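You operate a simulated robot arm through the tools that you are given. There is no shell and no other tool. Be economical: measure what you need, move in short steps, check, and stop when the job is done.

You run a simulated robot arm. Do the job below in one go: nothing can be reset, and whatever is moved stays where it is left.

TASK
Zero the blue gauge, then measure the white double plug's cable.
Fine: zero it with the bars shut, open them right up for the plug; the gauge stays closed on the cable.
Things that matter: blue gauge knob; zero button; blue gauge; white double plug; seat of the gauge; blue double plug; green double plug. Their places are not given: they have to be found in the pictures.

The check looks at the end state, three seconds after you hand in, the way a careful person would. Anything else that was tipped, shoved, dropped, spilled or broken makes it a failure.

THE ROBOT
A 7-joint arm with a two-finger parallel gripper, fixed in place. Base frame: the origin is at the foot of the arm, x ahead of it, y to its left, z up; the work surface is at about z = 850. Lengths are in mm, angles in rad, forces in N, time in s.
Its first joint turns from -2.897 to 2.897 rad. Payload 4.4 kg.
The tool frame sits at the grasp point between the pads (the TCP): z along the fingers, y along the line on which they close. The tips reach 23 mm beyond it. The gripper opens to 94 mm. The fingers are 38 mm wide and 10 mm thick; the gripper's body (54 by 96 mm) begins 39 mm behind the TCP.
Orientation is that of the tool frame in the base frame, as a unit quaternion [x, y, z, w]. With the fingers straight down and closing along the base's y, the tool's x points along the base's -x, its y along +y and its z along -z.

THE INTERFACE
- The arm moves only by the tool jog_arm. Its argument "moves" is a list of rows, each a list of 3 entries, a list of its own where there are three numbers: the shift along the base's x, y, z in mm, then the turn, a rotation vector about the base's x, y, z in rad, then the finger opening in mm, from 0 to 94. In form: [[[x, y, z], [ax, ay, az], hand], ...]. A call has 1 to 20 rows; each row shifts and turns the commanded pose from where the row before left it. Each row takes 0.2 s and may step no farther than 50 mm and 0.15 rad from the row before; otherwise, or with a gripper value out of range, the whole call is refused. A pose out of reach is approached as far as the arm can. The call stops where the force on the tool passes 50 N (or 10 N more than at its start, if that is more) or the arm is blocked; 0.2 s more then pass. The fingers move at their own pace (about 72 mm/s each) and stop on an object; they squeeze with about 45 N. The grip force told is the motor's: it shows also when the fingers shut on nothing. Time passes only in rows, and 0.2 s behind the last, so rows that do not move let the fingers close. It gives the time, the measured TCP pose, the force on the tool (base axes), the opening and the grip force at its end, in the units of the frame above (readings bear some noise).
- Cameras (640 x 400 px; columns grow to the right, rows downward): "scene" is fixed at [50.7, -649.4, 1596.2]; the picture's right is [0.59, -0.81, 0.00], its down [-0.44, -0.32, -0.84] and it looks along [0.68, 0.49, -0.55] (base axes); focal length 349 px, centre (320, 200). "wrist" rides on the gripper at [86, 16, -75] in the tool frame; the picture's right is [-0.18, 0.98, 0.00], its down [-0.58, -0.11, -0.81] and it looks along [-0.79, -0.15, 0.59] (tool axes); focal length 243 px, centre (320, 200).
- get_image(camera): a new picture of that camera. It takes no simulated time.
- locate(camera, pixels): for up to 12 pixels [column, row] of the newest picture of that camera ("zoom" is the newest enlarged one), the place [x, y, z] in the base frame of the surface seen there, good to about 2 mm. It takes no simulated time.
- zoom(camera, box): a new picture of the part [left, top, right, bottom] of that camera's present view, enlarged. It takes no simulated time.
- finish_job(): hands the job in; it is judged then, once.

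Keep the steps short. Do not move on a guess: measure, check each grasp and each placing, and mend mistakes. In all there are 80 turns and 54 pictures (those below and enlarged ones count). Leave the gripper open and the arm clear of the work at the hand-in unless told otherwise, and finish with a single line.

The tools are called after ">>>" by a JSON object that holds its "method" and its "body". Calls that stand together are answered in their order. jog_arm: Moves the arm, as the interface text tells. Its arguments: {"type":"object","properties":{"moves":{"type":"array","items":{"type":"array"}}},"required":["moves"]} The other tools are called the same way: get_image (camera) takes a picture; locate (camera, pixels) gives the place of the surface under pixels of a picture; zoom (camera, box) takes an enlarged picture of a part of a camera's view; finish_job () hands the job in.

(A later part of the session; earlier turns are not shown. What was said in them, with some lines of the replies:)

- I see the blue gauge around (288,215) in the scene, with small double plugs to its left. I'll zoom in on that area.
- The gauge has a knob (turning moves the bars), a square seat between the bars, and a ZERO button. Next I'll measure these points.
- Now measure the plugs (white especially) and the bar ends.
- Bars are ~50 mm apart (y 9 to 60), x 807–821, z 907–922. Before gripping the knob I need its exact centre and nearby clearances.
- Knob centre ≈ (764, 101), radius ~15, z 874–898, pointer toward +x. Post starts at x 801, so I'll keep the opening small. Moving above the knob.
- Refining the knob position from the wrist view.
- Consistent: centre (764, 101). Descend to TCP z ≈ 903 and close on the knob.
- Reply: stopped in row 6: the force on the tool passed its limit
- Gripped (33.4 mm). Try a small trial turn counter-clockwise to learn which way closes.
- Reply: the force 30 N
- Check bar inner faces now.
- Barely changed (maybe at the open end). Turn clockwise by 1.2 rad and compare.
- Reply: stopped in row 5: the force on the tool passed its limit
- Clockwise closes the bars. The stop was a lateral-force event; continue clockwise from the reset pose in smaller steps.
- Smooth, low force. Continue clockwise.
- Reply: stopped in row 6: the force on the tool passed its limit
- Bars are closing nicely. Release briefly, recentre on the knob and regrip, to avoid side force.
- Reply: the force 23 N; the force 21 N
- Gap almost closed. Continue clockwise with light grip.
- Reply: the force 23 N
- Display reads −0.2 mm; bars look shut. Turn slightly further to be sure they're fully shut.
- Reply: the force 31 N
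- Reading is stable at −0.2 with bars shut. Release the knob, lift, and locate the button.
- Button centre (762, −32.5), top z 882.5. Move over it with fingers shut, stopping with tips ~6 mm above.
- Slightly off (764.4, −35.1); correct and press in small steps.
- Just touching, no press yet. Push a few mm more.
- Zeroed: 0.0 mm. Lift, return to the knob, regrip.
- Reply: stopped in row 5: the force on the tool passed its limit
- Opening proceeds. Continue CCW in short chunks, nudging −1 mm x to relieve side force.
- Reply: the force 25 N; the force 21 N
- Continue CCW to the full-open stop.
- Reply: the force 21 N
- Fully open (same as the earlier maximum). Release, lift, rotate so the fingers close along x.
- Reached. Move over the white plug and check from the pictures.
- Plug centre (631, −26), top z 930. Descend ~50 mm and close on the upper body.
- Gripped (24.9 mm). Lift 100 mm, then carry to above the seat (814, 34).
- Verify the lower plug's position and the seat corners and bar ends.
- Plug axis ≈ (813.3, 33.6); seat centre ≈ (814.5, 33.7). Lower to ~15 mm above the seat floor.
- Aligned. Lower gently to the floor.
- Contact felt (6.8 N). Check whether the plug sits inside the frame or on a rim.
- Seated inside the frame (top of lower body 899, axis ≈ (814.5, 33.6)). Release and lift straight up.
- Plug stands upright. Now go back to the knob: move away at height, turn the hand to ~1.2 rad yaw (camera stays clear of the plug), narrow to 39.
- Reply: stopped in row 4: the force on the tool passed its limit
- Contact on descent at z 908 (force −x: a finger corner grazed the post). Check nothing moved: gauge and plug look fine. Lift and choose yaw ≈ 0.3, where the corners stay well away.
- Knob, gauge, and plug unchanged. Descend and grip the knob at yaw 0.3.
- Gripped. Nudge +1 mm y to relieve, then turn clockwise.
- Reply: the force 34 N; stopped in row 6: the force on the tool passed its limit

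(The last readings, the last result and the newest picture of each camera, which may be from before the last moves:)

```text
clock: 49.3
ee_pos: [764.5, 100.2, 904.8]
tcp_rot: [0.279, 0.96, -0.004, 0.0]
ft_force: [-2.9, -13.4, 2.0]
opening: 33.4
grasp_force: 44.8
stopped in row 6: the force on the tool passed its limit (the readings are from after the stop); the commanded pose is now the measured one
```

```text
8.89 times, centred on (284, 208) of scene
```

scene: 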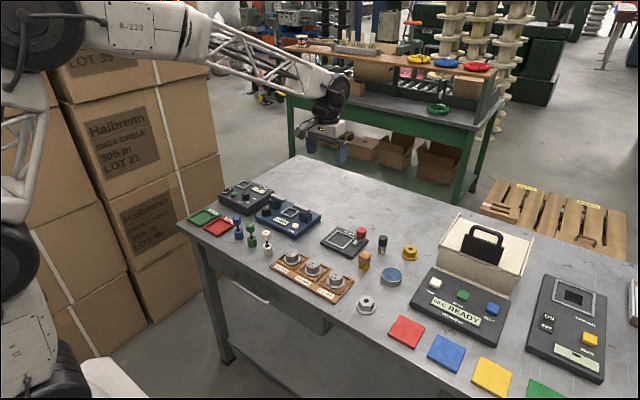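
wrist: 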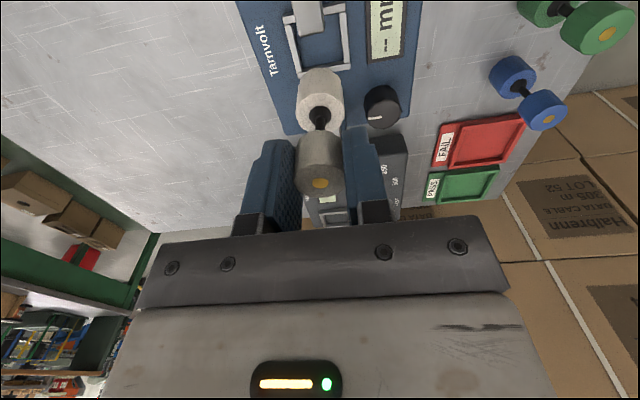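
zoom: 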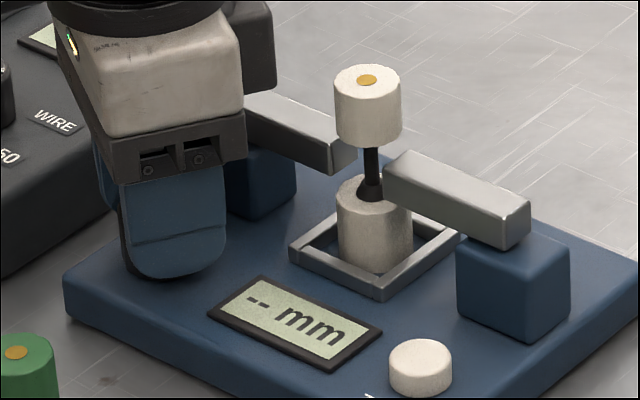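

Closing well, plug upright. Continue.

>>> {"method": "jog_arm", "body": {"moves": [[[0, 0, 0], [0, 0, -0.07], 28], [[0, 0, 0], [0, 0, -0.07], 28], [[0, 0, 0], [0, 0, -0.07], 28], [[0, 0, 0], [0, 0, -0.07], 28], [[0, 0, 0], [0, 0, -0.07], 28], [[0, 0, 0], [0, 0, -0.07], 28]]}}

>>> {"method": "zoom", "body": {"camera": "scene", "box": [248, 185, 320, 230]}}

```text
clock: 50.7
ee_pos: [763.4, 100.2, 904.3]
tcp_rot: [0.473, 0.881, -0.004, -0.001]
ft_force: [-10.5, -34.6, -0.2]
opening: 33.4
grasp_force: 44.8
```

```text
8.89 times, centred on (284, 208) of scene
```

zoom: 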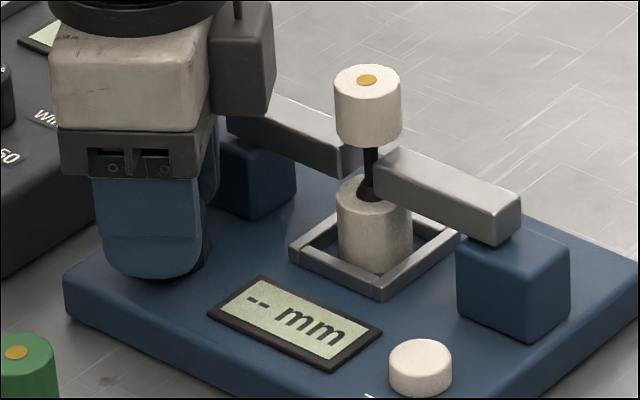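

Side force −35 N in y; relieve by −1 mm y while continuing in small steps.

>>> {"method": "jog_arm", "body": {"moves": [[[0, -1, 0], [0, 0, -0.06], 28], [[0, -0.5, 0], [0, 0, -0.06], 28], [[0, 0, 0], [0, 0, -0.06], 28], [[0, 0, 0], [0, 0, -0.06], 28], [[0, 0, 0], [0, 0, -0.06], 28]]}}

>>> {"method": "zoom", "body": {"camera": "scene", "box": [248, 185, 320, 230]}}

```text
clock: 51.9
ee_pos: [762.6, 100.9, 903.9]
tcp_rot: [0.6, 0.8, -0.003, -0.002]
ft_force: [16.1, 23.1, -19.8]
opening: 33.0
grasp_force: 44.6
```

```text
8.89 times, centred on (284, 208) of scene
```

zoom: 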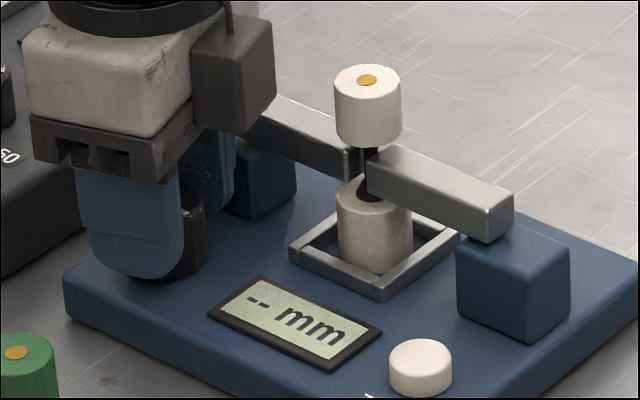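

Nearly on the cable. Continue gently.

>>> {"method": "jog_arm", "body": {"moves": [[[0.4, 0.8, 0], [0, 0, -0.05], 28], [[0, 0, 0], [0, 0, -0.05], 28], [[0, 0, 0], [0, 0, -0.05], 28], [[0, 0, 0], [0, 0, -0.05], 28]]}}

>>> {"method": "zoom", "body": {"camera": "scene", "box": [248, 185, 320, 230]}}

```text
clock: 52.9
ee_pos: [762.2, 100.2, 904.7]
tcp_rot: [0.676, 0.737, -0.004, -0.001]
ft_force: [-5.9, 19.7, -14.0]
opening: 33.4
grasp_force: 44.8
```

```text
8.89 times, centred on (284, 208) of scene
```

zoom: 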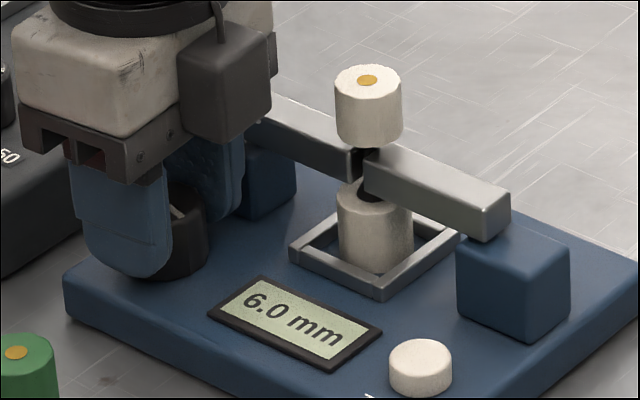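

Reads 6.0 mm. A tiny extra turn to confirm it's bottomed on the cable, then check.

>>> {"method": "jog_arm", "body": {"moves": [[[0, 0, 0], [0, 0, -0.04], 28], [[0, 0, 0], [0, 0, -0.04], 28], [[0, 0, 0], [0, 0, 0], 28]]}}

>>> {"method": "zoom", "body": {"camera": "scene", "box": [248, 185, 320, 230]}}

```text
clock: 53.7
ee_pos: [762.5, 99.9, 903.4]
tcp_rot: [0.705, 0.709, -0.004, -0.003]
ft_force: [-27.9, -13.4, -0.3]
opening: 33.5
grasp_force: 45.1
```

```text
8.89 times, centred on (284, 208) of scene
```

zoom: 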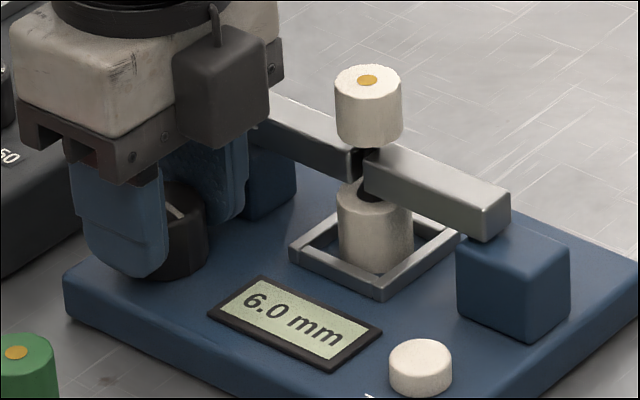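

Stable at 6.0 mm. Release the knob, lift straight up and clear.

>>> {"method": "jog_arm", "body": {"moves": [[[0, 0, 0], [0, 0, 0], 36], [[0, 0, 0], [0, 0, 0], 39], [[0, 0, 0], [0, 0, 0], 39], [[0, 0, 20], [0, 0, 0], 39], [[0, 0, 40], [0, 0, 0], 39], [[0, 0, 50], [0, 0, 0], 39], [[0, 0, 50], [0, 0, 0], 94], [[0, 0, 50], [0, 0, 0], 94], [[0, 0, 0], [0, 0, 0], 94], [[0, 0, 0], [0, 0, 0], 94]]}}

>>> {"method": "zoom", "body": {"camera": "scene", "box": [248, 185, 320, 230]}}

>>> {"method": "get_image", "body": {"camera": "scene"}}

```text
clock: 55.9
ee_pos: [763.4, 100.0, 1112.4]
tcp_rot: [0.706, 0.709, -0.004, -0.002]
ft_force: [0.8, 0.9, 0.1]
opening: 94.2
grasp_force: 0.1
```

```text
8.89 times, centred on (284, 208) of scene
```

zoom: 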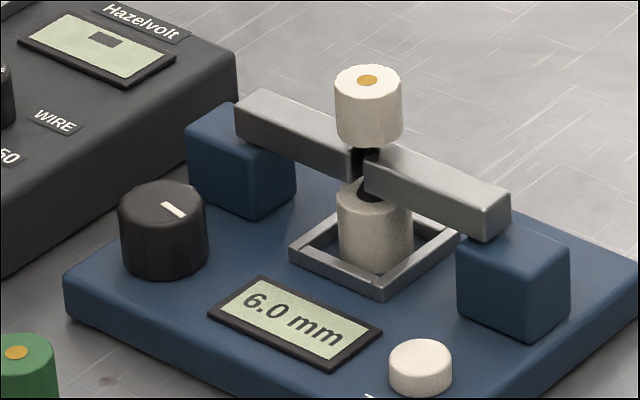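

```text
14 pictures are left
```

scene: 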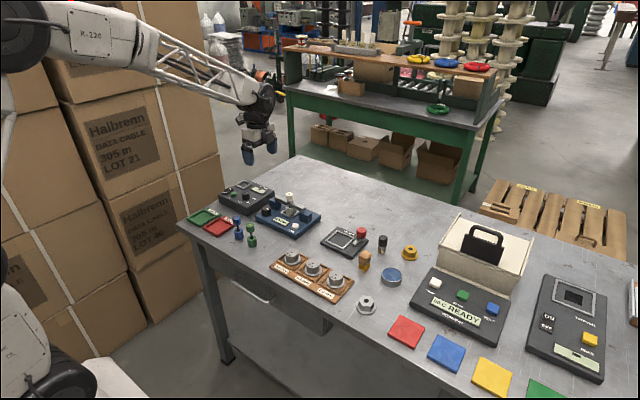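

The gauge holds at 6.0 mm on the cable, the plug is seated, nothing else has moved, and the gripper is open and clear. Handing in.

>>> {"method": "finish_job", "body": {}}

```text
The job is handed in.
```

The blue gauge was zeroed with its bars shut, and the white double plug is seated with the bars closed on its cable, reading 6.0 mm.
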